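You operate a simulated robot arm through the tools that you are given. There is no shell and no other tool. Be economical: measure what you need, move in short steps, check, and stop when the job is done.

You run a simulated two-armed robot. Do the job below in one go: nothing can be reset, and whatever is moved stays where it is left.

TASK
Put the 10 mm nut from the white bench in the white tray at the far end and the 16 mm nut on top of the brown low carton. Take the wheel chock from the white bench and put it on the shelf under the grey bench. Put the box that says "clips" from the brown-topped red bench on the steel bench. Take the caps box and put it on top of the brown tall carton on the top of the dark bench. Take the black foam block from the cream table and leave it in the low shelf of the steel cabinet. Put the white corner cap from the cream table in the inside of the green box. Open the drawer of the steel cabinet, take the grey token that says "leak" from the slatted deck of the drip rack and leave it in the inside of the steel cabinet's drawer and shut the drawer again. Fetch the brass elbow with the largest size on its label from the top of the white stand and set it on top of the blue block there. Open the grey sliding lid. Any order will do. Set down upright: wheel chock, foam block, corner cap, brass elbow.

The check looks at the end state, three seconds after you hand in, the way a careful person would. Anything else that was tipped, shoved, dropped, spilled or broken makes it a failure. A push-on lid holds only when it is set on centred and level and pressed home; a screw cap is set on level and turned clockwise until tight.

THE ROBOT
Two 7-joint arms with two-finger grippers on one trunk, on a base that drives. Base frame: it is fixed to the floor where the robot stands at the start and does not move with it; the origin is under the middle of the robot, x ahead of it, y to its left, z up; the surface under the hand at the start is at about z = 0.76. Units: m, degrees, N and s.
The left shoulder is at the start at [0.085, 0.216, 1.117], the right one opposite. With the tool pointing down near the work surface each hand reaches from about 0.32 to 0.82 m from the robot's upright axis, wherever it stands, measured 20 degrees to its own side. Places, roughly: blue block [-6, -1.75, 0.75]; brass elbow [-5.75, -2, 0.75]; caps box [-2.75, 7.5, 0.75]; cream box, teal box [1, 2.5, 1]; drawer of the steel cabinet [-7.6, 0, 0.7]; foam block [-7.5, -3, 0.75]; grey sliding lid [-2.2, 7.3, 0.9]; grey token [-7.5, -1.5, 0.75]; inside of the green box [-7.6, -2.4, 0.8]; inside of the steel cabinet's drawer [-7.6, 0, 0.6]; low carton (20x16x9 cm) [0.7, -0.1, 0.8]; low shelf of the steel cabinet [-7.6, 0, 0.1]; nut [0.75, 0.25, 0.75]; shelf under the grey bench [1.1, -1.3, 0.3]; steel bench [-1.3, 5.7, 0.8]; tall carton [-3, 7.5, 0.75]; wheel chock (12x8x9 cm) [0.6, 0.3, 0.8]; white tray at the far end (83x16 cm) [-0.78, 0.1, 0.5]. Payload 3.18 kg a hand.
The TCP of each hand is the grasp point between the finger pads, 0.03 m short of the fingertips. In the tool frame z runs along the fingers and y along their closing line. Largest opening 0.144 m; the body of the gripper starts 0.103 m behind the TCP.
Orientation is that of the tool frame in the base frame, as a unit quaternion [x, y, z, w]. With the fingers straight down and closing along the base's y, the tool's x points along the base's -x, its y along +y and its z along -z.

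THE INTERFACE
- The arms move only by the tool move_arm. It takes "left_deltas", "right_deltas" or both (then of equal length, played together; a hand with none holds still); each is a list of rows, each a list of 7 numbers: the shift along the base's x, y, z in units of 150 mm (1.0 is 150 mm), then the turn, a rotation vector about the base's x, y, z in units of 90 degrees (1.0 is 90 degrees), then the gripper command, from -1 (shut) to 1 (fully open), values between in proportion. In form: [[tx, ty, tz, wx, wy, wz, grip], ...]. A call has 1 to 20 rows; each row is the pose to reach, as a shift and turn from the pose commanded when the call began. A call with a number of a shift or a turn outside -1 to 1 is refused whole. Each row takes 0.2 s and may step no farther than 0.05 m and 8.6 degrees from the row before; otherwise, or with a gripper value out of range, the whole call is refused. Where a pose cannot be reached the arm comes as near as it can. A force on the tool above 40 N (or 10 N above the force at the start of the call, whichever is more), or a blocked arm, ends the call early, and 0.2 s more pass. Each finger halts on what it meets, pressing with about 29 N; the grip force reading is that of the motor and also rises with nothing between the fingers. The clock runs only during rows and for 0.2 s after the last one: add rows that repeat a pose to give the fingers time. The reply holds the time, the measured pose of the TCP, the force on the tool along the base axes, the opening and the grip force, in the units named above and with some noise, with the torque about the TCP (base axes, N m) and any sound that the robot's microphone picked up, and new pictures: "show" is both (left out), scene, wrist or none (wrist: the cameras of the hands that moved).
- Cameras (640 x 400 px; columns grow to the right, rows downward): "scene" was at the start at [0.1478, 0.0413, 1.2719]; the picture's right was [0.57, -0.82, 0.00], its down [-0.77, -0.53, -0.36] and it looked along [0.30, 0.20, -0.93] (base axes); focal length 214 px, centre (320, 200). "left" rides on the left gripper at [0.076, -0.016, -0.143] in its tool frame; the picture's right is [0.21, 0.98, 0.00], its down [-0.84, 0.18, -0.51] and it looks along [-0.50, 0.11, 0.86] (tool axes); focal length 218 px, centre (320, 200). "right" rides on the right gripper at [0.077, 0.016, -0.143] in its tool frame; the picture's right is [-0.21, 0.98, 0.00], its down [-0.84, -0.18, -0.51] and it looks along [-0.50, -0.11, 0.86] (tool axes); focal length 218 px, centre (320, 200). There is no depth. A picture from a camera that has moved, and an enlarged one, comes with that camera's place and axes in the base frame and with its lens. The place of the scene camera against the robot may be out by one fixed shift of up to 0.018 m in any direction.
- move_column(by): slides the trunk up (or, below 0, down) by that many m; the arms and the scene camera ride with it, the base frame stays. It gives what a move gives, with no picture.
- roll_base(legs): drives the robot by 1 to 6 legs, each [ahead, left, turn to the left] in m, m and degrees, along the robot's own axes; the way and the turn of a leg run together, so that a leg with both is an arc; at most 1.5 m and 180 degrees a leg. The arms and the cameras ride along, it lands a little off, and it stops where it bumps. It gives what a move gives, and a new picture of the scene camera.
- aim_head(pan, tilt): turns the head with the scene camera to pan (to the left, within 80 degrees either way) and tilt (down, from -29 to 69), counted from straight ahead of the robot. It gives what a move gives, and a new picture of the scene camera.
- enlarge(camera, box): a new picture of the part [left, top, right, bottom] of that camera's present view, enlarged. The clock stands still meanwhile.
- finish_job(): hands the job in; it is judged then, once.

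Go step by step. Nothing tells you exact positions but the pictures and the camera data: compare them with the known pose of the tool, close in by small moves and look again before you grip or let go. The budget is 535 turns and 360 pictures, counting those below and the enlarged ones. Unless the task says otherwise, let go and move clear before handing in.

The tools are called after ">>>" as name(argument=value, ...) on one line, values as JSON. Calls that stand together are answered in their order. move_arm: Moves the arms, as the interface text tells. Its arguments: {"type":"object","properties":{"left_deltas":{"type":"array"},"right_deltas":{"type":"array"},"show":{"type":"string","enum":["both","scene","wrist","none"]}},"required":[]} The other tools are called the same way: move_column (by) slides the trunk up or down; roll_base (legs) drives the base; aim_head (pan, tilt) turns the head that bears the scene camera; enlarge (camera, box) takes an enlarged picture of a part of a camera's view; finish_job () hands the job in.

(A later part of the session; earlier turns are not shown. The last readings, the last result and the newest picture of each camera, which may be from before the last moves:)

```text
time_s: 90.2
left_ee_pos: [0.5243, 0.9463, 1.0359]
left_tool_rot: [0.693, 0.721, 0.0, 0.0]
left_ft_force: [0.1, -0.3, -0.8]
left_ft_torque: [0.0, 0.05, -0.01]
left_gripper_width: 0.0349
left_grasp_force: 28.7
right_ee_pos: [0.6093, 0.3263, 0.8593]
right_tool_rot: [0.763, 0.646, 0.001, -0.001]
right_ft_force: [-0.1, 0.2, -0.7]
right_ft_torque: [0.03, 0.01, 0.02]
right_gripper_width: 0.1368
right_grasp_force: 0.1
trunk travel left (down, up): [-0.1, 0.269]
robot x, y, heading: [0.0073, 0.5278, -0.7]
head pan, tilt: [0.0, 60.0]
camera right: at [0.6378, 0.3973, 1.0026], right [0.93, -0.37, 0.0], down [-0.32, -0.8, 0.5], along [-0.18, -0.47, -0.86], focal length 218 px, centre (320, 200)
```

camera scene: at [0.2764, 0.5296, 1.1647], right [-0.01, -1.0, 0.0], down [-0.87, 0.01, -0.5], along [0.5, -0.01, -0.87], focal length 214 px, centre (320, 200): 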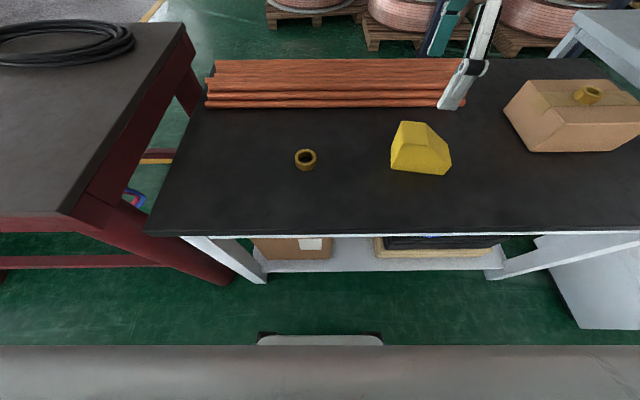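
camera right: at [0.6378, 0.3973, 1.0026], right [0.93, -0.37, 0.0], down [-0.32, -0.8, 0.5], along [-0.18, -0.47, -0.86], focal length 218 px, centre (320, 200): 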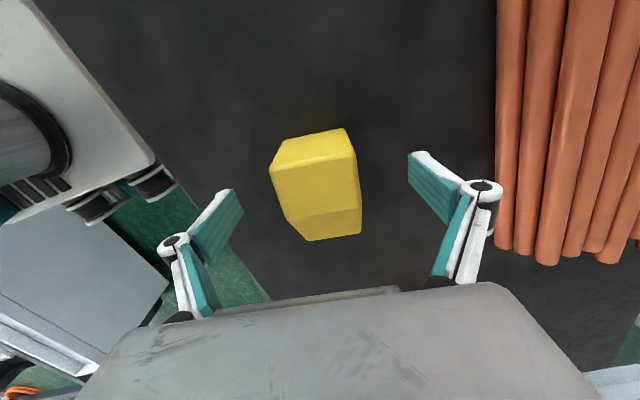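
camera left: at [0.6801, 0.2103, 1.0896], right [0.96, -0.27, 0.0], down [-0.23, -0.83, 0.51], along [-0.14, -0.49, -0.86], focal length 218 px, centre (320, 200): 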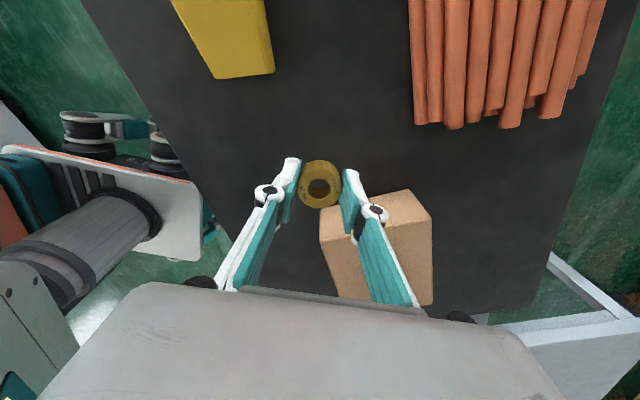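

>>> move_arm(right_deltas=[[0, 0, -0.15, 0, 0, 0, 0.9], [0, 0, -0.3, 0, 0, 0, 0.9], [0, 0, -0.37, 0, 0, 0, 0.9], [0, 0, -0.37, 0, 0, 0, 0.5], [0, 0, -0.37, 0, 0, 0, 0.2], [0, 0, -0.37, 0, 0, 0, -0.1], [0, 0, -0.37, 0, 0, 0, -0.1], [0, 0, -0.37, 0, 0, 0, -0.1]], show="wrist")

```text
time_s: 92.0
left_ee_pos: [0.522, 0.9486, 1.0358]
left_tool_rot: [0.693, 0.721, -0.001, 0.002]
left_ft_force: [-0.2, -0.9, -1.0]
left_ft_torque: [-0.01, 0.01, 0.01]
left_gripper_width: 0.0351
left_grasp_force: 29.4
right_ee_pos: [0.6093, 0.3257, 0.8045]
right_tool_rot: [0.763, 0.646, 0.002, -0.001]
right_ft_force: [-1.2, 0.3, 0.7]
right_ft_torque: [0.01, 0.05, -0.09]
right_gripper_width: 0.0697
right_grasp_force: 28.6
trunk travel left (down, up): [-0.1, 0.269]
robot x, y, heading: [0.0101, 0.522, -0.7]
head pan, tilt: [0.0, 60.0]
camera right: at [0.6372, 0.3973, 0.9489], right [0.93, -0.37, 0.0], down [-0.32, -0.8, 0.5], along [-0.18, -0.47, -0.86], focal length 218 px, centre (320, 200)
```

right: 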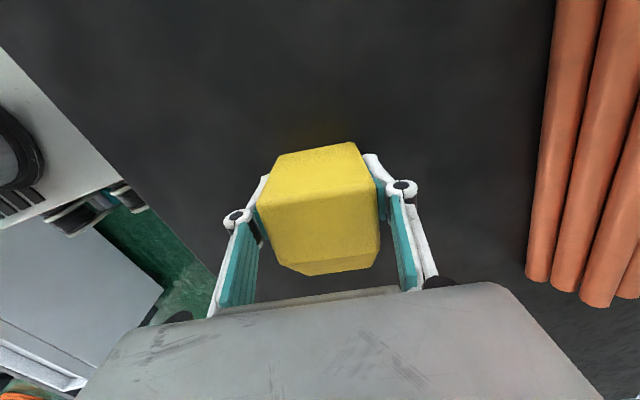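

Gripped. Lift.

>>> move_arm(right_deltas=[[0, 0, 0.2, 0, 0, 0, -0.2], [0, 0, 0.45, 0, 0, 0, -0.2], [0, 0, 0.7, 0, 0, 0, -0.2], [0, 0, 1.0, 0, 0, 0, -0.2]], show="wrist")

>>> move_arm(right_deltas=[[-0.2, -0.1, 0.1, 0, 0, 0, -0.2], [-0.4, -0.2, 0.2, 0, 0, 0, -0.2], [-0.6, -0.3, 0.3, 0, 0, 0, -0.2], [-0.8, -0.4, 0.3, 0, 0, 0, -0.2]], show="none")

```text
time_s: 93.0
left_ee_pos: [0.5213, 0.9482, 1.037]
left_tool_rot: [0.694, 0.72, 0.0, 0.002]
left_ft_force: [-0.2, 0.3, -1.7]
left_ft_torque: [-0.01, -0.01, -0.02]
left_gripper_width: 0.035
left_grasp_force: 29.3
right_ee_pos: [0.6074, 0.3259, 0.9571]
right_tool_rot: [0.762, 0.647, 0.003, 0.0]
right_ft_force: [0.0, -0.3, -3.0]
right_ft_torque: [0.07, -0.06, 0.02]
right_gripper_width: 0.0696
right_grasp_force: 28.5
trunk travel left (down, up): [-0.1, 0.269]
robot x, y, heading: [0.0047, 0.5243, -0.6]
head pan, tilt: [0.0, 60.0]
camera right: at [0.6348, 0.3988, 1.101], right [0.93, -0.36, 0.0], down [-0.32, -0.8, 0.5], along [-0.18, -0.47, -0.86], focal length 218 px, centre (320, 200)
```

right: 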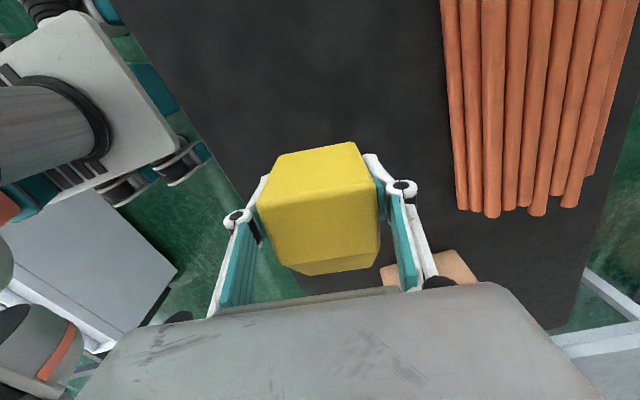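

```text
time_s: 94.0
left_ee_pos: [0.5226, 0.9472, 1.0368]
left_tool_rot: [0.694, 0.72, -0.001, 0.0]
left_ft_force: [-0.7, 0.1, -0.9]
left_ft_torque: [0.02, 0.01, -0.03]
left_gripper_width: 0.0353
left_grasp_force: 28.9
right_ee_pos: [0.4876, 0.2638, 1.0005]
right_tool_rot: [0.763, 0.647, 0.002, 0.0]
right_ft_force: [0.1, 0.6, -2.2]
right_ft_torque: [0.07, -0.04, -0.01]
right_gripper_width: 0.0695
right_grasp_force: 29.6
trunk travel left (down, up): [-0.1, 0.269]
robot x, y, heading: [0.0064, 0.5239, -0.9]
head pan, tilt: [0.0, 60.0]
```

Chock in hand. Now turn around to the white tray behind the robot.

>>> roll_base(legs=[[-0.05, 0, 0], [0, 0, 90]])

>>> aim_head(pan=60, tilt=40)

```text
time_s: 98.8
left_ee_pos: [-0.4708, 1.0428, 1.036]
left_tool_rot: [-0.019, 1.0, 0.0, 0.002]
left_ft_force: [-0.7, -0.1, -0.9]
left_ft_torque: [0.01, 0.0, 0.04]
left_gripper_width: 0.0351
left_grasp_force: 29.3
right_ee_pos: [0.2121, 1.0075, 1.0001]
right_tool_rot: [0.081, 0.997, 0.001, -0.002]
right_ft_force: [-1.2, 0.0, -3.8]
right_ft_torque: [0.01, 0.11, -0.02]
right_gripper_width: 0.0696
right_grasp_force: 28.8
trunk travel left (down, up): [-0.1, 0.269]
robot x, y, heading: [-0.047, 0.5246, 89.2]
head pan, tilt: [0.0, 60.0]
camera scene: at [-0.0376, 0.7995, 1.165], right [1.0, -0.01, 0.0], down [-0.01, -0.87, -0.5], along [0.01, 0.5, -0.87], focal length 214 px, centre (320, 200)
```

scene: 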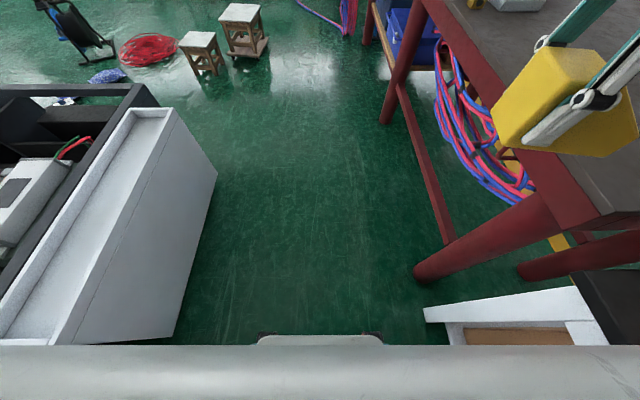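

```text
time_s: 100.1
left_ee_pos: [-0.4711, 1.0422, 1.0359]
left_tool_rot: [-0.019, 1.0, 0.0, 0.001]
left_ft_force: [0.2, -0.4, -1.5]
left_ft_torque: [-0.01, -0.02, 0.01]
left_gripper_width: 0.0349
left_grasp_force: 28.5
right_ee_pos: [0.2128, 1.0087, 1.0001]
right_tool_rot: [0.081, 0.997, 0.002, -0.001]
right_ft_force: [-0.7, 0.9, -2.9]
right_ft_torque: [-0.03, 0.07, 0.0]
right_gripper_width: 0.0696
right_grasp_force: 29.4
trunk travel left (down, up): [-0.1, 0.269]
robot x, y, heading: [-0.0458, 0.5254, 89.3]
head pan, tilt: [60.0, 40.0]
camera scene: at [-0.1113, 0.7764, 1.1918], right [0.51, 0.86, 0.0], down [0.55, -0.33, -0.77], along [-0.66, 0.39, -0.64], focal length 214 px, centre (320, 200)
```

scene: 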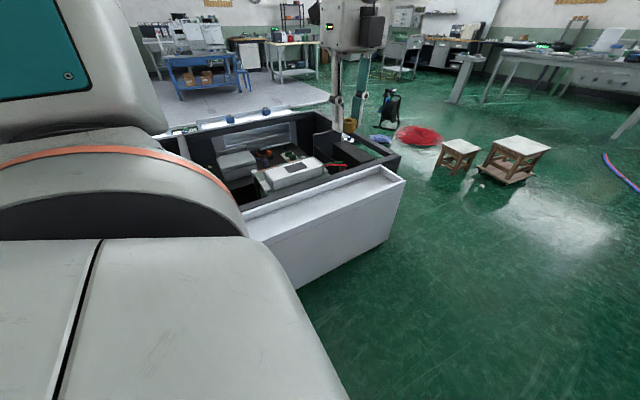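

There is a white trough along a dark machine here. I'll turn further to see the whole of it.

>>> roll_base(legs=[[0, 0, 60]])

>>> aim_head(pan=35, tilt=40)

```text
time_s: 103.1
left_ee_pos: [-0.7089, 0.4283, 1.0357]
left_tool_rot: [-0.508, 0.861, 0.001, 0.002]
left_ft_force: [0.2, -0.2, -2.0]
left_ft_torque: [0.0, 0.0, 0.0]
left_gripper_width: 0.0352
left_grasp_force: 28.8
right_ee_pos: [-0.3284, 0.9963, 1.0011]
right_tool_rot: [-0.419, 0.908, 0.0, -0.002]
right_ft_force: [-0.3, -0.3, -2.2]
right_ft_torque: [-0.06, 0.08, -0.03]
right_gripper_width: 0.0694
right_grasp_force: 29.5
trunk travel left (down, up): [-0.1, 0.269]
robot x, y, heading: [-0.0473, 0.5284, 148.1]
head pan, tilt: [60.0, 40.0]
camera scene: at [-0.2848, 0.5985, 1.1918], right [-0.47, 0.88, 0.0], down [0.57, 0.3, -0.77], along [-0.67, -0.36, -0.64], focal length 214 px, centre (320, 200)
```

scene: 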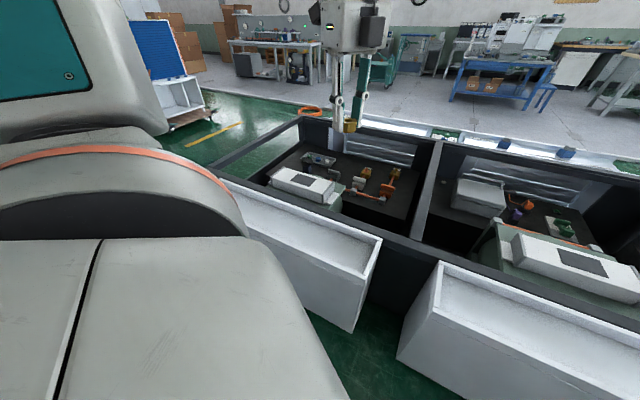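

```text
time_s: 104.0
left_ee_pos: [-0.7094, 0.4286, 1.0349]
left_tool_rot: [-0.509, 0.861, 0.001, 0.0]
left_ft_force: [0.1, -0.4, -1.4]
left_ft_torque: [0.0, -0.02, -0.01]
left_gripper_width: 0.0352
left_grasp_force: 29.0
right_ee_pos: [-0.3276, 0.9964, 1.0004]
right_tool_rot: [-0.42, 0.908, 0.0, -0.002]
right_ft_force: [-1.8, 0.4, -3.5]
right_ft_torque: [-0.04, 0.06, -0.02]
right_gripper_width: 0.0696
right_grasp_force: 29.0
trunk travel left (down, up): [-0.1, 0.269]
robot x, y, heading: [-0.0471, 0.5269, 148.3]
head pan, tilt: [35.0, 40.0]
camera scene: at [-0.2946, 0.6341, 1.1918], right [-0.06, 1.0, 0.0], down [0.64, 0.04, -0.77], along [-0.76, -0.04, -0.64], focal length 214 px, centre (320, 200)
```

scene: 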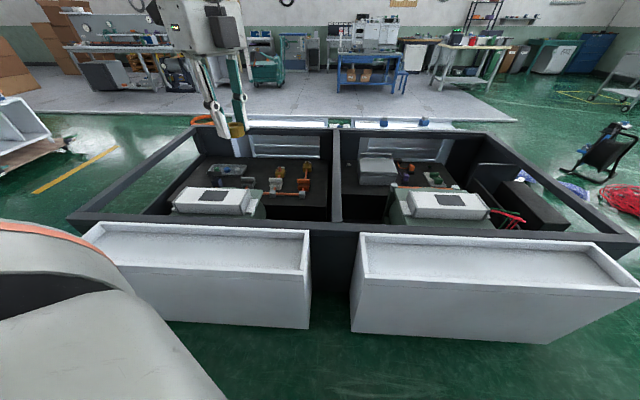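

The tray at lower y matches (-0.78, 0.1, 0.5). I'll face it squarely and come closer.

>>> roll_base(legs=[[0, 0, 31], [0.15, 0, 0]])

>>> move_column(by=-0.1)

>>> aim_head(pan=20, tilt=60)

```text
time_s: 106.8
left_ee_pos: [-0.7171, 0.111, 1.0356]
left_tool_rot: [0.717, -0.697, 0.0, -0.001]
left_ft_force: [0.1, -0.6, -1.4]
left_ft_torque: [0.01, -0.04, 0.0]
left_gripper_width: 0.0349
left_grasp_force: 29.2
right_ee_pos: [-0.6778, 0.7922, 1.0006]
right_tool_rot: [-0.643, 0.766, -0.001, -0.001]
right_ft_force: [-0.1, -0.4, -3.1]
right_ft_torque: [-0.09, 0.01, 0.03]
right_gripper_width: 0.0695
right_grasp_force: 28.8
trunk travel left (down, up): [-0.1, 0.269]
robot x, y, heading: [-0.1943, 0.5236, 178.4]
head pan, tilt: [35.0, 40.0]
camera scene: at [-0.4593, 0.4953, 1.1919], right [-0.55, 0.83, 0.0], down [0.54, 0.36, -0.77], along [-0.64, -0.42, -0.64], focal length 214 px, centre (320, 200)
```

scene: 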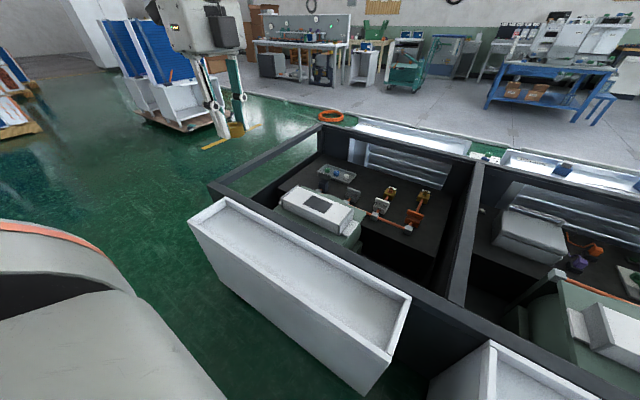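

```text
time_s: 108.2
left_ee_pos: [-0.7181, 0.1101, 0.9366]
left_tool_rot: [0.716, -0.698, -0.003, -0.001]
left_ft_force: [-0.1, 0.5, -1.4]
left_ft_torque: [0.02, 0.02, -0.01]
left_gripper_width: 0.035
left_grasp_force: 28.8
right_ee_pos: [-0.6768, 0.7931, 0.9015]
right_tool_rot: [-0.643, 0.766, 0.0, -0.003]
right_ft_force: [-0.3, 0.5, -1.9]
right_ft_torque: [-0.11, 0.02, -0.01]
right_gripper_width: 0.0695
right_grasp_force: 28.7
trunk travel left (down, up): [0.0, 0.369]
robot x, y, heading: [-0.1954, 0.5302, 178.5]
head pan, tilt: [35.0, 40.0]
```

```text
time_s: 109.0
left_ee_pos: [-0.7174, 0.1104, 0.9343]
left_tool_rot: [0.717, -0.698, 0.0, -0.001]
left_ft_force: [0.6, -0.5, -0.9]
left_ft_torque: [-0.02, -0.01, 0.01]
left_gripper_width: 0.0349
left_grasp_force: 29.0
right_ee_pos: [-0.6768, 0.7925, 0.9006]
right_tool_rot: [-0.642, 0.766, 0.0, -0.002]
right_ft_force: [-0.1, 0.5, -2.7]
right_ft_torque: [-0.1, 0.02, 0.02]
right_gripper_width: 0.0693
right_grasp_force: 29.1
trunk travel left (down, up): [0.0, 0.369]
robot x, y, heading: [-0.1996, 0.5297, 178.7]
head pan, tilt: [20.0, 60.0]
camera scene: at [-0.5426, 0.5232, 1.0353], right [-0.32, 0.95, 0.0], down [0.82, 0.28, -0.5], along [-0.47, -0.16, -0.87], focal length 214 px, centre (320, 200)
```

scene: 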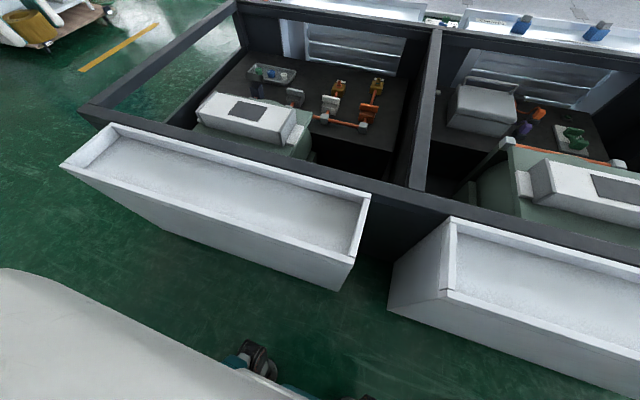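

>>> move_arm(left_deltas=[[-0.1, 0.05, -0.25, 0, 0, 0, -0.75], [-0.2, 0.1, -0.5, 0, 0, 0, -0.75], [-0.3, 0.15, -0.75, 0, 0, 0, -0.75], [-0.3, 0.15, -1.0, 0, 0, 0, -0.75]], show="wrist")

```text
time_s: 110.0
left_ee_pos: [-0.7623, 0.1309, 0.7848]
left_tool_rot: [0.717, -0.697, -0.001, -0.001]
left_ft_force: [-0.3, 0.3, -1.2]
left_ft_torque: [-0.01, -0.03, 0.03]
left_gripper_width: 0.035
left_grasp_force: 29.0
right_ee_pos: [-0.6768, 0.7923, 0.9005]
right_tool_rot: [-0.643, 0.766, 0.0, -0.002]
right_ft_force: [1.0, -0.5, -2.7]
right_ft_torque: [-0.09, 0.02, 0.0]
right_gripper_width: 0.0695
right_grasp_force: 29.2
trunk travel left (down, up): [0.0, 0.369]
robot x, y, heading: [-0.2011, 0.5271, 178.6]
head pan, tilt: [20.0, 60.0]
camera left: at [-0.7444, 0.0541, 0.9279], right [-0.97, -0.23, 0.0], down [-0.2, 0.84, 0.51], along [-0.12, 0.5, -0.86], focal length 218 px, centre (320, 200)
```

left: 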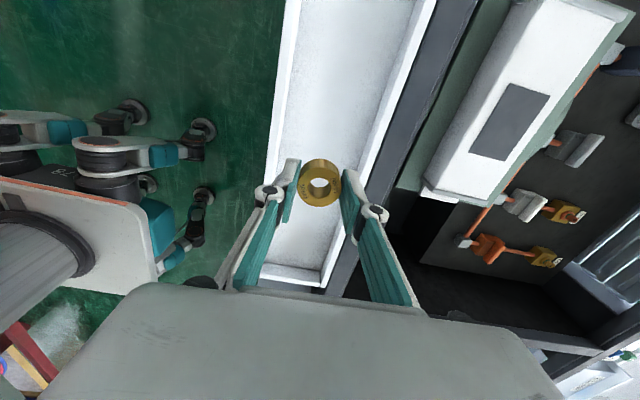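

>>> move_arm(left_deltas=[[0, 0, -0.25, 0, 0, 0, -0.75], [0, 0, -0.5, 0, 0, 0, -0.75], [0, 0, -0.75, 0, 0, 0, -0.75], [0, 0, -1.0, 0, 0, 0, -0.75]], show="wrist")

```text
time_s: 111.0
left_ee_pos: [-0.7636, 0.1315, 0.6356]
left_tool_rot: [0.717, -0.697, -0.001, -0.002]
left_ft_force: [-0.3, -0.6, -2.0]
left_ft_torque: [0.02, 0.0, -0.01]
left_gripper_width: 0.0353
left_grasp_force: 29.5
right_ee_pos: [-0.6781, 0.7927, 0.8981]
right_tool_rot: [-0.643, 0.766, -0.001, -0.002]
right_ft_force: [-1.2, -1.1, -3.2]
right_ft_torque: [-0.11, 0.02, -0.01]
right_gripper_width: 0.0696
right_grasp_force: 29.4
trunk travel left (down, up): [0.0, 0.369]
robot x, y, heading: [-0.194, 0.5313, 178.8]
head pan, tilt: [20.0, 60.0]
camera left: at [-0.745, 0.0549, 0.7786], right [-0.97, -0.24, 0.0], down [-0.2, 0.84, 0.51], along [-0.12, 0.5, -0.86], focal length 218 px, centre (320, 200)
```

left: 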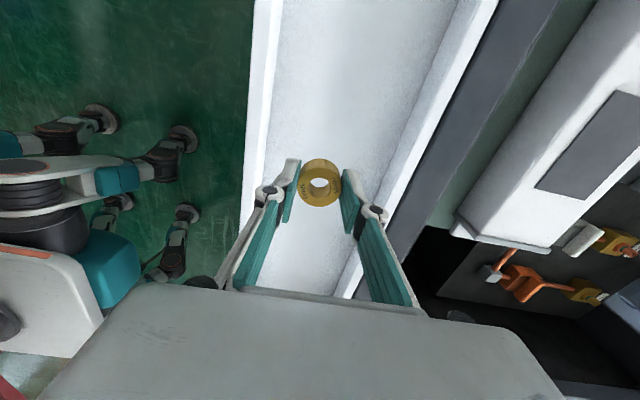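

>>> move_arm(left_deltas=[[-0.05, 0, -0.15, 0, 0, 0, -0.75], [-0.06, 0, -0.3, 0, 0, 0, -0.75], [-0.06, 0, -0.4, 0, 0, 0, -0.75], [-0.06, 0, -0.48, 0, 0, 0, -0.75], [-0.06, 0, -0.54, 0, 0, 0, -0.75], [-0.06, 0, -0.6, 0, 0, 0, -0.75]], show="wrist")

```text
time_s: 112.4
left_ee_pos: [-0.7719, 0.133, 0.5452]
left_tool_rot: [0.716, -0.698, -0.002, 0.0]
left_ft_force: [0.2, 0.8, -0.2]
left_ft_torque: [0.0, 0.02, 0.0]
left_gripper_width: 0.0349
left_grasp_force: 29.1
right_ee_pos: [-0.6763, 0.7934, 0.8996]
right_tool_rot: [-0.643, 0.766, 0.0, -0.002]
right_ft_force: [0.7, 0.2, -2.1]
right_ft_torque: [-0.09, 0.01, -0.02]
right_gripper_width: 0.0694
right_grasp_force: 28.9
trunk travel left (down, up): [0.0, 0.369]
robot x, y, heading: [-0.1968, 0.5264, 178.7]
head pan, tilt: [20.0, 60.0]
camera left: at [-0.7535, 0.0559, 0.69], right [-0.97, -0.23, 0.0], down [-0.2, 0.84, 0.51], along [-0.12, 0.5, -0.86], focal length 218 px, centre (320, 200)
```

left: 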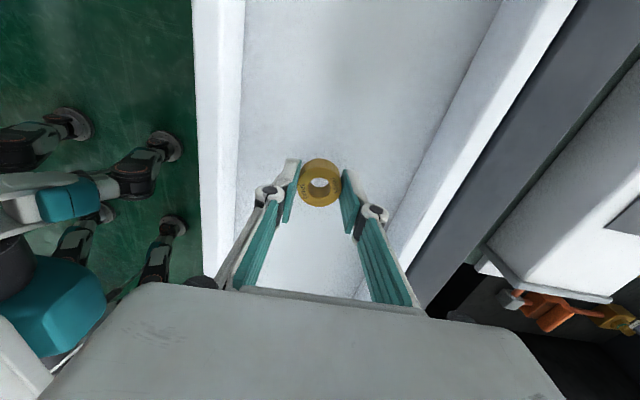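

>>> move_arm(left_deltas=[[0, 0, -0.04, 0, 0, 0, -0.75], [0, 0, -0.08, 0, 0, 0, -0.75], [0, 0, -0.12, 0, 0, 0, -0.75], [0, 0, -0.16, 0, 0, 0, -0.75], [0, 0, -0.2, 0, 0, 0, -0.75]], show="none")

```text
time_s: 113.5
left_ee_pos: [-0.7714, 0.1326, 0.524]
left_tool_rot: [0.717, -0.697, -0.002, 0.002]
left_ft_force: [5.7, -2.2, 33.3]
left_ft_torque: [-0.03, -0.77, -0.14]
left_gripper_width: 0.0351
left_grasp_force: 29.2
right_ee_pos: [-0.6742, 0.7929, 0.9011]
right_tool_rot: [-0.643, 0.765, 0.001, -0.003]
right_ft_force: [1.3, -0.1, -3.8]
right_ft_torque: [-0.1, 0.02, 0.04]
right_gripper_width: 0.0696
right_grasp_force: 29.0
trunk travel left (down, up): [0.0, 0.369]
robot x, y, heading: [-0.1933, 0.5275, 178.7]
head pan, tilt: [20.0, 60.0]
stopped in row 5 (left hand): the force on the tool passed its limit at 50 N (the readings are from after the stop); the commanded pose is now the measured one
```

On the tray floor. Release and lift out.

>>> move_arm(left_deltas=[[0, 0, 0.015, 0, 0, 0, -0.75], [0, 0, 0.02, 0, 0, 0, -0.4], [0, 0, 0.02, 0, 0, 0, -0.2], [0, 0, 0.02, 0, 0, 0, -0.1], [0, 0, 0.2, 0, 0, 0, -0.1], [0, 0, 0.5, 0, 0, 0, -0.1], [0, 0, 0.8, 0, 0, 0, -0.1], [0, 0, 1.0, 0, 0, 0, -0.1]], show="wrist")

```text
time_s: 115.3
left_ee_pos: [-0.7726, 0.1312, 0.6712]
left_tool_rot: [0.717, -0.697, -0.001, -0.001]
left_ft_force: [0.6, 1.4, -0.4]
left_ft_torque: [0.0, 0.03, -0.02]
left_gripper_width: 0.0647
left_grasp_force: 0.1
right_ee_pos: [-0.6772, 0.7914, 0.8998]
right_tool_rot: [-0.643, 0.766, 0.0, -0.002]
right_ft_force: [-0.5, 0.4, -3.8]
right_ft_torque: [-0.11, 0.02, 0.02]
right_gripper_width: 0.0695
right_grasp_force: 28.9
trunk travel left (down, up): [0.0, 0.369]
robot x, y, heading: [-0.1939, 0.5231, 178.5]
head pan, tilt: [20.0, 60.0]
camera left: at [-0.7535, 0.0539, 0.8146], right [-0.97, -0.23, 0.0], down [-0.2, 0.84, 0.51], along [-0.12, 0.49, -0.86], focal length 218 px, centre (320, 200)
```

left: 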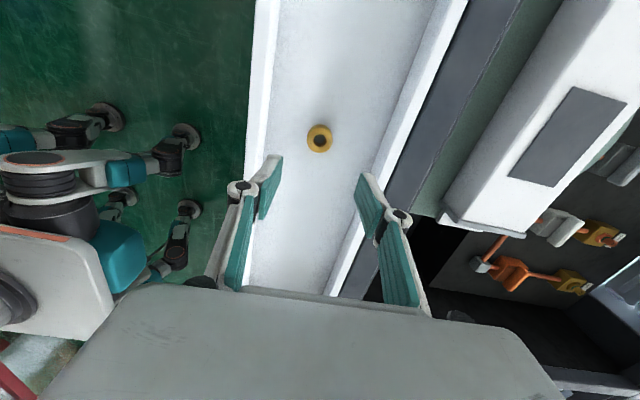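

The 10 mm nut lies in the tray. I'll tuck the left arm and drive toward the grey bench with the chock.

>>> move_arm(left_deltas=[[0, 0, 0.3, 0, 0, 0, -0.1], [0.1, 0, 0.6, 0, 0, 0, -0.1], [0.3, 0, 0.8, 0, 0, 0, -0.1], [0.5, 0, 1.0, 0, 0, 0, -0.1], [0.8, 0, 1.0, 0, 0, 0, -0.1]], show="none")

>>> roll_base(legs=[[0, 0, 91]])

>>> aim_head(pan=20, tilt=25)

```text
time_s: 116.5
left_ee_pos: [-0.6514, 0.1342, 0.8215]
left_tool_rot: [0.717, -0.697, -0.002, 0.0]
left_ft_force: [-0.4, 0.2, -0.7]
left_ft_torque: [0.0, 0.01, 0.0]
left_gripper_width: 0.0651
left_grasp_force: 0.1
right_ee_pos: [-0.6756, 0.7915, 0.901]
right_tool_rot: [-0.644, 0.765, 0.0, -0.002]
right_ft_force: [-0.1, 0.4, -3.8]
right_ft_torque: [-0.06, 0.04, -0.03]
right_gripper_width: 0.0697
right_grasp_force: 28.5
trunk travel left (down, up): [0.0, 0.369]
robot x, y, heading: [-0.1971, 0.5255, 178.7]
head pan, tilt: [20.0, 60.0]
```

```text
time_s: 120.8
left_ee_pos: [0.2044, 0.0762, 0.8197]
left_tool_rot: [1.0, 0.02, -0.001, 0.0]
left_ft_force: [0.1, -0.1, -0.3]
left_ft_torque: [-0.02, -0.01, 0.01]
left_gripper_width: 0.0646
left_grasp_force: 0.1
right_ee_pos: [-0.4531, 0.0437, 0.9004]
right_tool_rot: [0.997, -0.081, 0.002, 0.001]
right_ft_force: [0.2, -0.3, -2.2]
right_ft_torque: [-0.02, -0.11, -0.05]
right_gripper_width: 0.0694
right_grasp_force: 29.3
trunk travel left (down, up): [0.0, 0.369]
robot x, y, heading: [-0.1942, 0.5292, -90.7]
head pan, tilt: [20.0, 60.0]
camera scene: at [-0.17, 0.1849, 1.0352], right [-0.94, -0.33, 0.0], down [-0.29, 0.82, -0.5], along [0.17, -0.47, -0.87], focal length 214 px, centre (320, 200)
```

scene: 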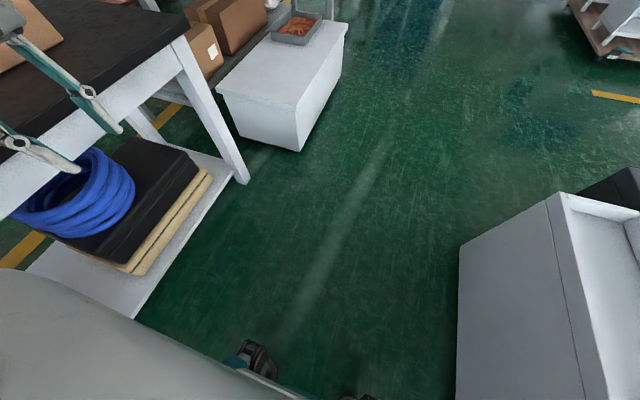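

```text
time_s: 121.8
left_ee_pos: [0.2047, 0.0772, 0.8207]
left_tool_rot: [1.0, 0.02, -0.002, 0.0]
left_ft_force: [-0.2, -0.9, 0.9]
left_ft_torque: [0.01, 0.0, 0.02]
left_gripper_width: 0.065
left_grasp_force: 0.1
right_ee_pos: [-0.4531, 0.0435, 0.9009]
right_tool_rot: [0.997, -0.08, 0.003, 0.001]
right_ft_force: [-0.2, -0.2, -2.6]
right_ft_torque: [0.01, -0.07, -0.01]
right_gripper_width: 0.0694
right_grasp_force: 28.7
trunk travel left (down, up): [0.0, 0.369]
robot x, y, heading: [-0.1948, 0.5255, -90.7]
head pan, tilt: [20.0, 25.0]
camera scene: at [-0.1617, 0.1609, 1.0852], right [-0.94, -0.33, 0.0], down [-0.14, 0.4, -0.91], along [0.3, -0.85, -0.42], focal length 214 px, centre (320, 200)
```

scene: 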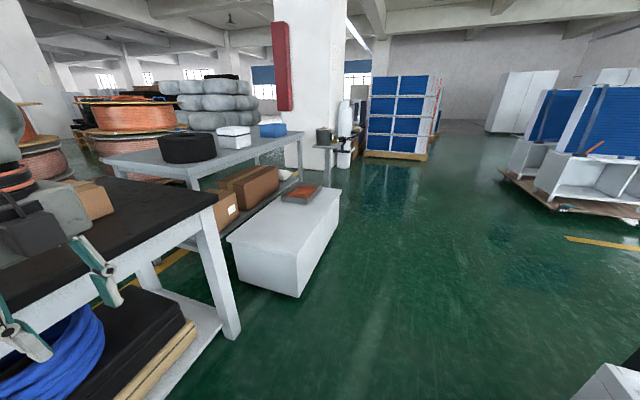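

A white block stands in front of part of the grey bench. I'll drive south along it and look at the shelf from there.

>>> roll_base(legs=[[1.4, 0.1, 0], [0.5, 0, 0], [0, 0, 60]])

>>> aim_head(pan=30, tilt=30)

```text
time_s: 133.2
left_ee_pos: [0.4447, -1.5531, 0.8217]
left_tool_rot: [0.95, 0.312, -0.001, 0.001]
left_ft_force: [0.1, -0.1, -0.5]
left_ft_torque: [0.01, 0.0, 0.02]
left_gripper_width: 0.0651
left_grasp_force: 0.1
right_ee_pos: [-0.0824, -1.9493, 0.9006]
right_tool_rot: [0.977, 0.215, 0.001, 0.001]
right_ft_force: [-0.5, 0.4, -2.8]
right_ft_torque: [0.02, -0.15, 0.0]
right_gripper_width: 0.0695
right_grasp_force: 29.0
trunk travel left (down, up): [0.0, 0.369]
robot x, y, heading: [-0.14, -1.4027, -56.7]
head pan, tilt: [20.0, 25.0]
stopped in leg 3: the robot was blocked; the commanded pose is now the measured one
camera scene: at [0.1001, -1.6909, 1.0852], right [-0.6, -0.8, 0.0], down [-0.34, 0.25, -0.91], along [0.73, -0.54, -0.42], focal length 214 px, centre (320, 200)
```

scene: 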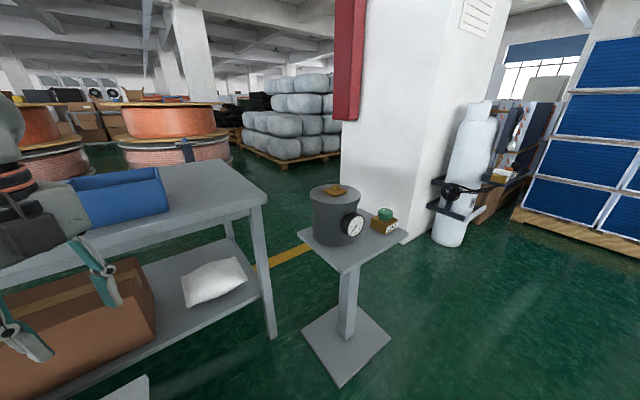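

```text
time_s: 133.9
left_ee_pos: [0.446, -1.5538, 0.8209]
left_tool_rot: [0.95, 0.312, -0.002, -0.001]
left_ft_force: [0.7, 0.1, 1.3]
left_ft_torque: [0.0, 0.02, -0.01]
left_gripper_width: 0.0646
left_grasp_force: 0.1
right_ee_pos: [-0.082, -1.9486, 0.8997]
right_tool_rot: [0.977, 0.215, 0.001, 0.002]
right_ft_force: [0.4, 1.0, -3.0]
right_ft_torque: [0.04, -0.06, 0.0]
right_gripper_width: 0.0693
right_grasp_force: 28.9
trunk travel left (down, up): [0.0, 0.369]
robot x, y, heading: [-0.1377, -1.4051, -56.6]
head pan, tilt: [30.0, 30.0]
camera scene: at [0.1074, -1.676, 1.0773], right [-0.45, -0.89, 0.0], down [-0.45, 0.22, -0.87], along [0.77, -0.39, -0.5], focal length 214 px, centre (320, 200)
```

scene: 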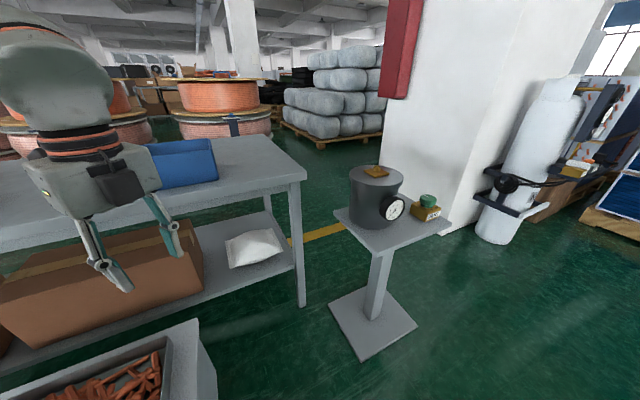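

The shelf's free end is to the south (past the box, near the white bag). I'll back off the block and drive round to the bench's south end.

>>> roll_base(legs=[[-0.08, -0.08, 0], [0, 0, -33], [1.3, 0, 0], [0, 0, 90]])

>>> aim_head(pan=20, tilt=30)

```text
time_s: 146.8
left_ee_pos: [0.2076, -2.2588, 0.8205]
left_tool_rot: [0.671, 0.741, -0.001, 0.001]
left_ft_force: [0.9, 0.4, 1.0]
left_ft_torque: [-0.01, 0.03, 0.04]
left_gripper_width: 0.0647
left_grasp_force: 0.0
right_ee_pos: [0.2772, -2.9122, 0.8997]
right_tool_rot: [0.742, 0.671, 0.001, 0.001]
right_ft_force: [1.0, 0.8, -3.0]
right_ft_torque: [0.09, -0.01, -0.03]
right_gripper_width: 0.0692
right_grasp_force: 28.8
trunk travel left (down, up): [0.0, 0.369]
robot x, y, heading: [-0.2201, -2.6817, 2.6]
head pan, tilt: [30.0, 30.0]
camera scene: at [0.1512, -2.6113, 1.0773], right [0.54, -0.84, 0.0], down [-0.42, -0.27, -0.87], along [0.73, 0.47, -0.5], focal length 214 px, centre (320, 200)
```

scene: 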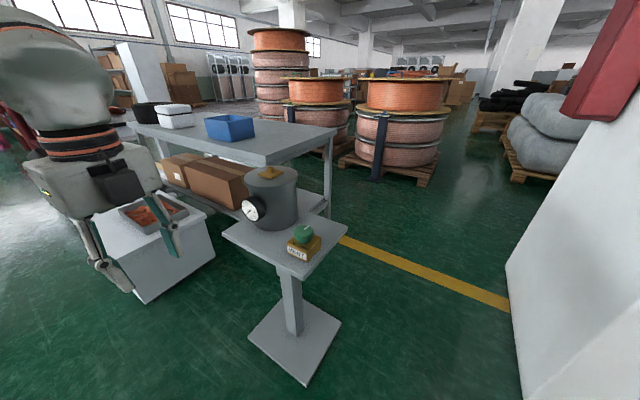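

```text
time_s: 147.6
left_ee_pos: [0.2078, -2.2578, 0.8211]
left_tool_rot: [0.672, 0.741, -0.001, 0.001]
left_ft_force: [-0.2, -0.1, 0.1]
left_ft_torque: [-0.01, 0.01, 0.02]
left_gripper_width: 0.0647
left_grasp_force: 0.0
right_ee_pos: [0.2781, -2.9125, 0.8998]
right_tool_rot: [0.742, 0.67, 0.002, 0.0]
right_ft_force: [-0.6, -0.7, -3.3]
right_ft_torque: [0.09, -0.06, 0.02]
right_gripper_width: 0.0696
right_grasp_force: 28.7
trunk travel left (down, up): [0.0, 0.369]
robot x, y, heading: [-0.2222, -2.6809, 2.7]
head pan, tilt: [20.0, 30.0]
camera scene: at [0.1585, -2.6253, 1.0773], right [0.39, -0.92, 0.0], down [-0.46, -0.19, -0.87], along [0.8, 0.33, -0.5], focal length 214 px, centre (320, 200)
```

scene: 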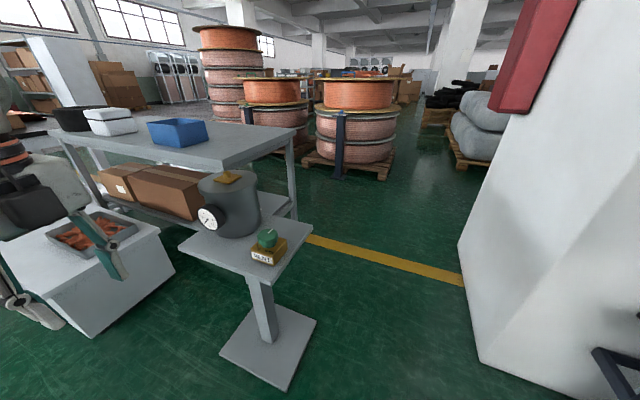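

To pass between the pedestal and the pillar I'll face north and strafe east, with both hands raised.

>>> move_arm(left_deltas=[[0, 0, 0.3, 0, 0, 0, -0.1], [0, 0, 0.6, 0, 0, 0, -0.1], [0, 0, 0.9, 0, 0, 0, -0.1], [0, 0, 1, 0, 0, 0, -0.1]], right_deltas=[[0, 0, 0.2, 0, 0, 0, -0.2], [0, 0, 0.4, 0, 0, 0, -0.2], [0, 0, 0.6, 0, 0, 0, -0.2], [0, 0, 0.7, 0, 0, 0, -0.2]], show="none")

>>> roll_base(legs=[[0, 0, 87.5]])

>>> aim_head(pan=-45, tilt=40)

```text
time_s: 148.6
left_ee_pos: [0.2072, -2.2601, 0.9706]
left_tool_rot: [0.672, 0.741, -0.001, 0.001]
left_ft_force: [-0.6, 0.1, -0.1]
left_ft_torque: [0.0, 0.0, 0.06]
left_gripper_width: 0.0647
left_grasp_force: 0.0
right_ee_pos: [0.275, -2.9025, 0.9807]
right_tool_rot: [0.741, 0.671, 0.002, 0.0]
right_ft_force: [0.0, -0.5, -3.5]
right_ft_torque: [0.07, -0.04, 0.01]
right_gripper_width: 0.0693
right_grasp_force: 29.3
right hand out of reach, approached as far as the arm can: row 3, 4
trunk travel left (down, up): [0.0, 0.369]
robot x, y, heading: [-0.2245, -2.6808, 2.5]
head pan, tilt: [20.0, 30.0]
```

```text
time_s: 152.6
left_ee_pos: [-0.6107, -2.2241, 0.9702]
left_tool_rot: [-0.012, 1.0, 0.0, 0.002]
left_ft_force: [-0.1, 0.7, -0.1]
left_ft_torque: [0.0, 0.01, -0.03]
left_gripper_width: 0.0649
left_grasp_force: 0.0
right_ee_pos: [0.0356, -2.2036, 0.9802]
right_tool_rot: [0.087, 0.996, 0.002, -0.001]
right_ft_force: [0.2, 0.5, -3.6]
right_ft_torque: [0.02, 0.1, -0.01]
right_gripper_width: 0.0696
right_grasp_force: 29.1
trunk travel left (down, up): [0.0, 0.369]
robot x, y, heading: [-0.2206, -2.6812, 88.2]
head pan, tilt: [20.0, 30.0]
camera scene: at [-0.2351, -2.2982, 1.0773], right [0.95, 0.32, 0.0], down [0.16, -0.47, -0.87], along [-0.27, 0.82, -0.5], focal length 214 px, centre (320, 200)
```

scene: 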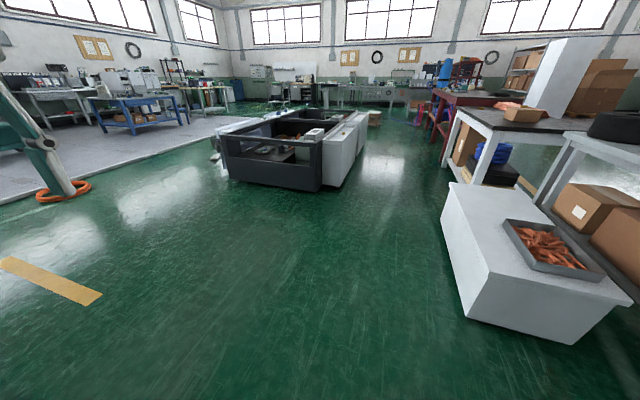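

```text
time_s: 154.0
left_ee_pos: [-0.6103, -2.226, 0.9698]
left_tool_rot: [-0.012, 1.0, 0.0, 0.001]
left_ft_force: [0.3, 0.5, 0.3]
left_ft_torque: [0.02, -0.01, -0.07]
left_gripper_width: 0.0651
left_grasp_force: 0.0
right_ee_pos: [0.0349, -2.2053, 0.9808]
right_tool_rot: [0.087, 0.996, 0.003, -0.002]
right_ft_force: [-0.2, -0.5, -3.0]
right_ft_torque: [0.03, 0.1, 0.03]
right_gripper_width: 0.0695
right_grasp_force: 28.7
trunk travel left (down, up): [0.0, 0.369]
robot x, y, heading: [-0.2219, -2.6845, 88.4]
head pan, tilt: [-45.0, 40.0]
camera scene: at [-0.1447, -2.3255, 1.062], right [0.69, -0.73, 0.0], down [-0.47, -0.44, -0.77], along [0.56, 0.53, -0.64], focal length 214 px, centre (320, 200)
```

scene: 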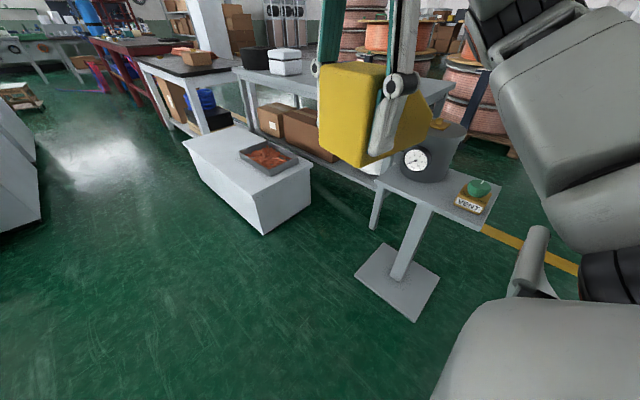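

>>> move_column(by=0.1)

>>> roll_base(legs=[[-0.06, 0, 1.5], [0, -0.6, 0]])

```text
time_s: 155.3
left_ee_pos: [-0.6109, -2.2226, 1.0696]
left_tool_rot: [-0.013, 1.0, -0.002, 0.001]
left_ft_force: [0.4, 0.8, -0.8]
left_ft_torque: [-0.04, -0.05, 0.01]
left_gripper_width: 0.0649
left_grasp_force: 0.1
right_ee_pos: [0.0358, -2.2034, 1.0782]
right_tool_rot: [0.088, 0.996, 0.0, -0.002]
right_ft_force: [0.4, 0.0, -3.3]
right_ft_torque: [-0.03, 0.09, 0.0]
right_gripper_width: 0.0695
right_grasp_force: 29.3
trunk travel left (down, up): [-0.1, 0.269]
robot x, y, heading: [-0.2186, -2.6862, 88.4]
head pan, tilt: [-45.0, 40.0]
```

```text
time_s: 161.6
left_ee_pos: [-0.0338, -2.2977, 1.0707]
left_tool_rot: [-0.03, 1.0, 0.0, 0.003]
left_ft_force: [-0.3, 0.2, 0.2]
left_ft_torque: [0.01, 0.01, 0.02]
left_gripper_width: 0.0649
left_grasp_force: 0.1
right_ee_pos: [0.6125, -2.2541, 1.0794]
right_tool_rot: [0.07, 0.998, 0.002, -0.003]
right_ft_force: [0.2, -0.4, -3.0]
right_ft_torque: [0.02, 0.1, 0.02]
right_gripper_width: 0.0694
right_grasp_force: 29.3
trunk travel left (down, up): [-0.1, 0.269]
robot x, y, heading: [0.3746, -2.7412, 90.5]
head pan, tilt: [-45.0, 40.0]
camera scene: at [0.4377, -2.4727, 1.1918], right [0.71, -0.7, 0.0], down [-0.45, -0.46, -0.77], along [0.54, 0.55, -0.64], focal length 214 px, centre (320, 200)
```

scene: 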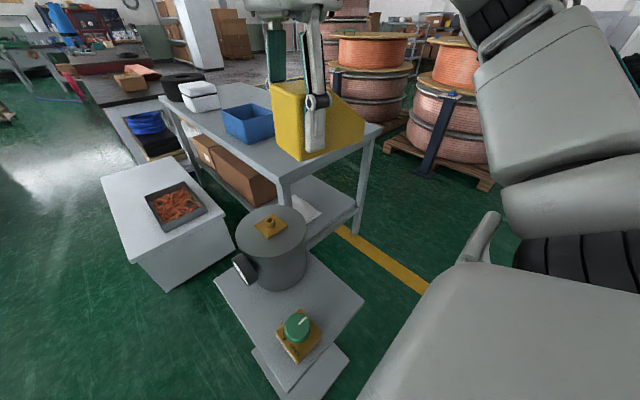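

>>> roll_base(legs=[[0, -0.75, 0]])

>>> aim_head(pan=0, tilt=35)

```text
time_s: 168.6
left_ee_pos: [0.7168, -2.2922, 1.0698]
left_tool_rot: [-0.033, 0.999, 0.001, 0.002]
left_ft_force: [0.1, -0.7, 0.1]
left_ft_torque: [0.01, -0.05, 0.02]
left_gripper_width: 0.065
left_grasp_force: 0.0
right_ee_pos: [1.3623, -2.2436, 1.0797]
right_tool_rot: [0.064, 0.998, 0.002, -0.003]
right_ft_force: [0.4, -0.3, -4.0]
right_ft_torque: [0.01, 0.13, 0.01]
right_gripper_width: 0.0696
right_grasp_force: 28.6
trunk travel left (down, up): [-0.1, 0.269]
robot x, y, heading: [1.1278, -2.7335, 91.2]
head pan, tilt: [-45.0, 40.0]
camera scene: at [1.1889, -2.4638, 1.1918], right [0.72, -0.7, 0.0], down [-0.45, -0.46, -0.77], along [0.53, 0.55, -0.64], focal length 214 px, centre (320, 200)
```

scene: 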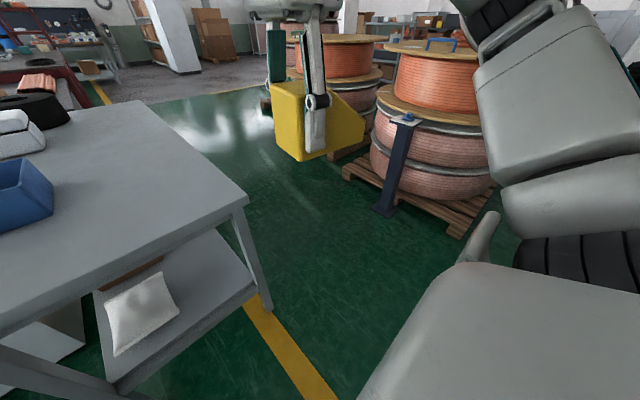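

```text
time_s: 169.7
left_ee_pos: [0.7169, -2.2928, 1.0711]
left_tool_rot: [-0.034, 0.999, -0.001, 0.002]
left_ft_force: [-0.5, 0.1, 0.1]
left_ft_torque: [-0.03, -0.05, -0.03]
left_gripper_width: 0.0647
left_grasp_force: 0.0
right_ee_pos: [1.3627, -2.2445, 1.082]
right_tool_rot: [0.065, 0.998, 0.002, -0.003]
right_ft_force: [1.6, -0.3, -2.4]
right_ft_torque: [-0.02, 0.09, 0.03]
right_gripper_width: 0.0697
right_grasp_force: 29.1
trunk travel left (down, up): [-0.1, 0.269]
robot x, y, heading: [1.13, -2.7328, 91.1]
head pan, tilt: [0.0, 35.0]
camera scene: at [1.1283, -2.4367, 1.1994], right [1.0, 0.01, 0.0], down [0.01, -0.57, -0.82], along [-0.01, 0.82, -0.57], focal length 214 px, centre (320, 200)
```

scene: 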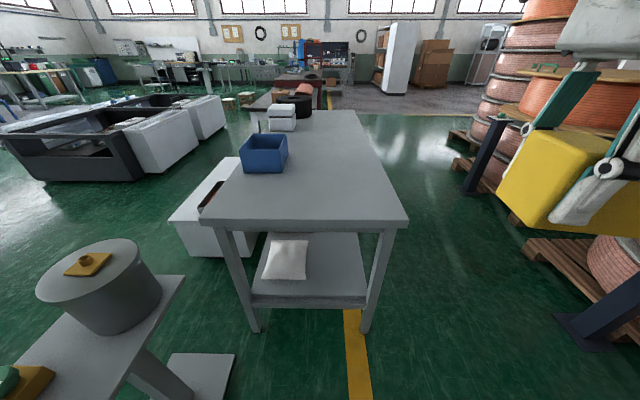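

The south end has room: shelf free at x 1.08–1.30 and clear bench top. I'll rotate the chock in the right hand so its tall end faces the robot, and move up to the bench.

>>> move_arm(right_deltas=[[0, 0, 0, 0, 0, 0.09, -0.2], [0, 0, 0, 0, 0, 0.18, -0.2], [0, 0, 0, 0, 0, 0.27, -0.2], [0, 0, 0, 0, 0, 0.36, -0.2], [0, 0, 0, 0, 0, 0.45, -0.2], [0, 0, 0, 0, 0, 0.54, -0.2], [0, 0, 0, 0, 0, 0.63, -0.2], [0, 0, 0, 0, 0, 0.72, -0.2], [0, 0, 0, 0, 0, 0.81, -0.2], [0, 0, 0, 0, 0, 0.9, -0.2], [0, 0, 0, 0, 0, 0.99, -0.2]], show="none")

>>> roll_base(legs=[[0.36, 0.05, 0]])

```text
time_s: 172.1
left_ee_pos: [0.7163, -2.2916, 1.0695]
left_tool_rot: [-0.033, 0.999, 0.001, 0.002]
left_ft_force: [0.7, 0.2, 0.6]
left_ft_torque: [0.0, 0.0, 0.02]
left_gripper_width: 0.0647
left_grasp_force: 0.1
right_ee_pos: [1.3627, -2.2439, 1.0801]
right_tool_rot: [-0.654, 0.756, 0.0, -0.003]
right_ft_force: [-0.7, 0.2, -3.1]
right_ft_torque: [-0.07, 0.02, 0.04]
right_gripper_width: 0.0697
right_grasp_force: 29.3
trunk travel left (down, up): [-0.1, 0.269]
robot x, y, heading: [1.1287, -2.7364, 90.8]
head pan, tilt: [0.0, 35.0]
```

```text
time_s: 174.4
left_ee_pos: [0.6622, -1.9328, 1.0713]
left_tool_rot: [-0.034, 0.999, 0.0, 0.002]
left_ft_force: [-0.2, 0.4, 0.0]
left_ft_torque: [-0.04, 0.01, 0.01]
left_gripper_width: 0.0648
left_grasp_force: 0.1
right_ee_pos: [1.3063, -1.885, 1.0805]
right_tool_rot: [-0.653, 0.757, 0.0, -0.003]
right_ft_force: [0.4, 0.2, -4.0]
right_ft_torque: [-0.1, 0.0, 0.02]
right_gripper_width: 0.0694
right_grasp_force: 28.5
trunk travel left (down, up): [-0.1, 0.269]
robot x, y, heading: [1.07, -2.3706, 90.8]
head pan, tilt: [0.0, 35.0]
camera scene: at [1.0735, -2.077, 1.1994], right [1.0, 0.02, 0.0], down [0.01, -0.57, -0.82], along [-0.01, 0.82, -0.57], focal length 214 px, centre (320, 200)
```

scene: 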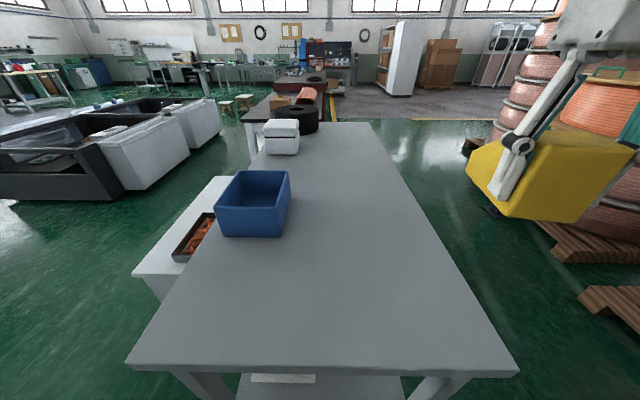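

>>> move_arm(right_deltas=[[-0.15, 0.15, -0.15, 0, 0, 0.05, -0.2], [-0.3, 0.3, -0.3, 0, 0, 0.1, -0.2], [-0.45, 0.45, -0.45, 0, 0, 0.1, -0.2], [-0.6, 0.6, -0.6, 0, 0, 0.1, -0.2], [-0.7, 0.7, -0.8, 0, 0, 0.1, -0.2], [-0.7, 0.7, -1.0, 0, 0, 0.1, -0.2]], show="wrist")

```text
time_s: 175.8
left_ee_pos: [0.6629, -1.9324, 1.0696]
left_tool_rot: [-0.034, 0.999, 0.001, 0.003]
left_ft_force: [0.7, 0.1, 0.2]
left_ft_torque: [0.0, 0.04, -0.01]
left_gripper_width: 0.0644
left_grasp_force: 0.0
right_ee_pos: [1.2038, -1.7803, 0.9286]
right_tool_rot: [0.711, -0.704, 0.001, 0.004]
right_ft_force: [0.7, -0.1, -3.0]
right_ft_torque: [-0.12, 0.06, -0.02]
right_gripper_width: 0.0694
right_grasp_force: 28.9
trunk travel left (down, up): [-0.1, 0.269]
robot x, y, heading: [1.0708, -2.3702, 90.9]
head pan, tilt: [0.0, 35.0]
camera right: at [1.1886, -1.8571, 1.0718], right [-0.98, 0.2, 0.0], down [0.17, 0.85, 0.5], along [0.1, 0.49, -0.87], focal length 218 px, centre (320, 200)
```

right: 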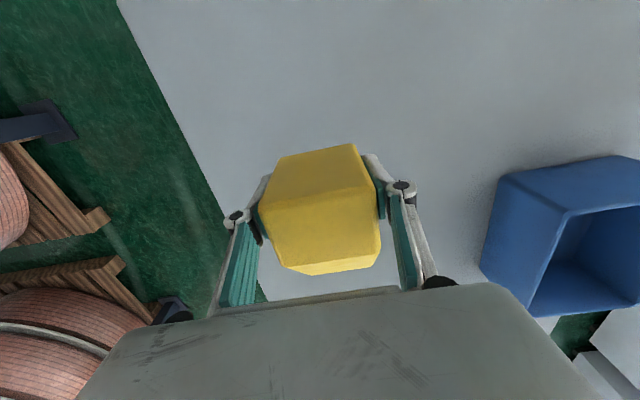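

>>> move_arm(right_deltas=[[0, 0, -0.25, 0, 0, 0, -0.2], [0, 0, -0.5, 0, 0, 0, -0.2], [0, 0, -0.7, 0, 0, 0, -0.2], [0, 0, -0.76, 0, 0, 0, -0.2], [0, 0, -0.8, 0, 0, 0, -0.2], [0, 0, -0.84, 0, 0, 0, -0.2], [0, 0, -0.88, 0, 0, 0, -0.2]], show="none")

```text
time_s: 177.4
left_ee_pos: [0.6611, -1.9341, 1.0707]
left_tool_rot: [-0.033, 0.999, 0.001, 0.002]
left_ft_force: [0.2, 1.0, 0.8]
left_ft_torque: [-0.07, -0.03, 0.02]
left_gripper_width: 0.0649
left_grasp_force: 0.0
right_ee_pos: [1.2015, -1.7814, 0.8088]
right_tool_rot: [0.709, -0.705, -0.004, 0.002]
right_ft_force: [3.7, -8.7, 33.0]
right_ft_torque: [-0.53, -1.54, -0.47]
right_gripper_width: 0.0696
right_grasp_force: 29.1
trunk travel left (down, up): [-0.1, 0.269]
robot x, y, heading: [1.071, -2.3734, 90.7]
head pan, tilt: [0.0, 35.0]
stopped in row 7 (right hand): the force on the tool passed its limit at 45 N (the readings are from after the stop); the commanded pose is now the measured one
```

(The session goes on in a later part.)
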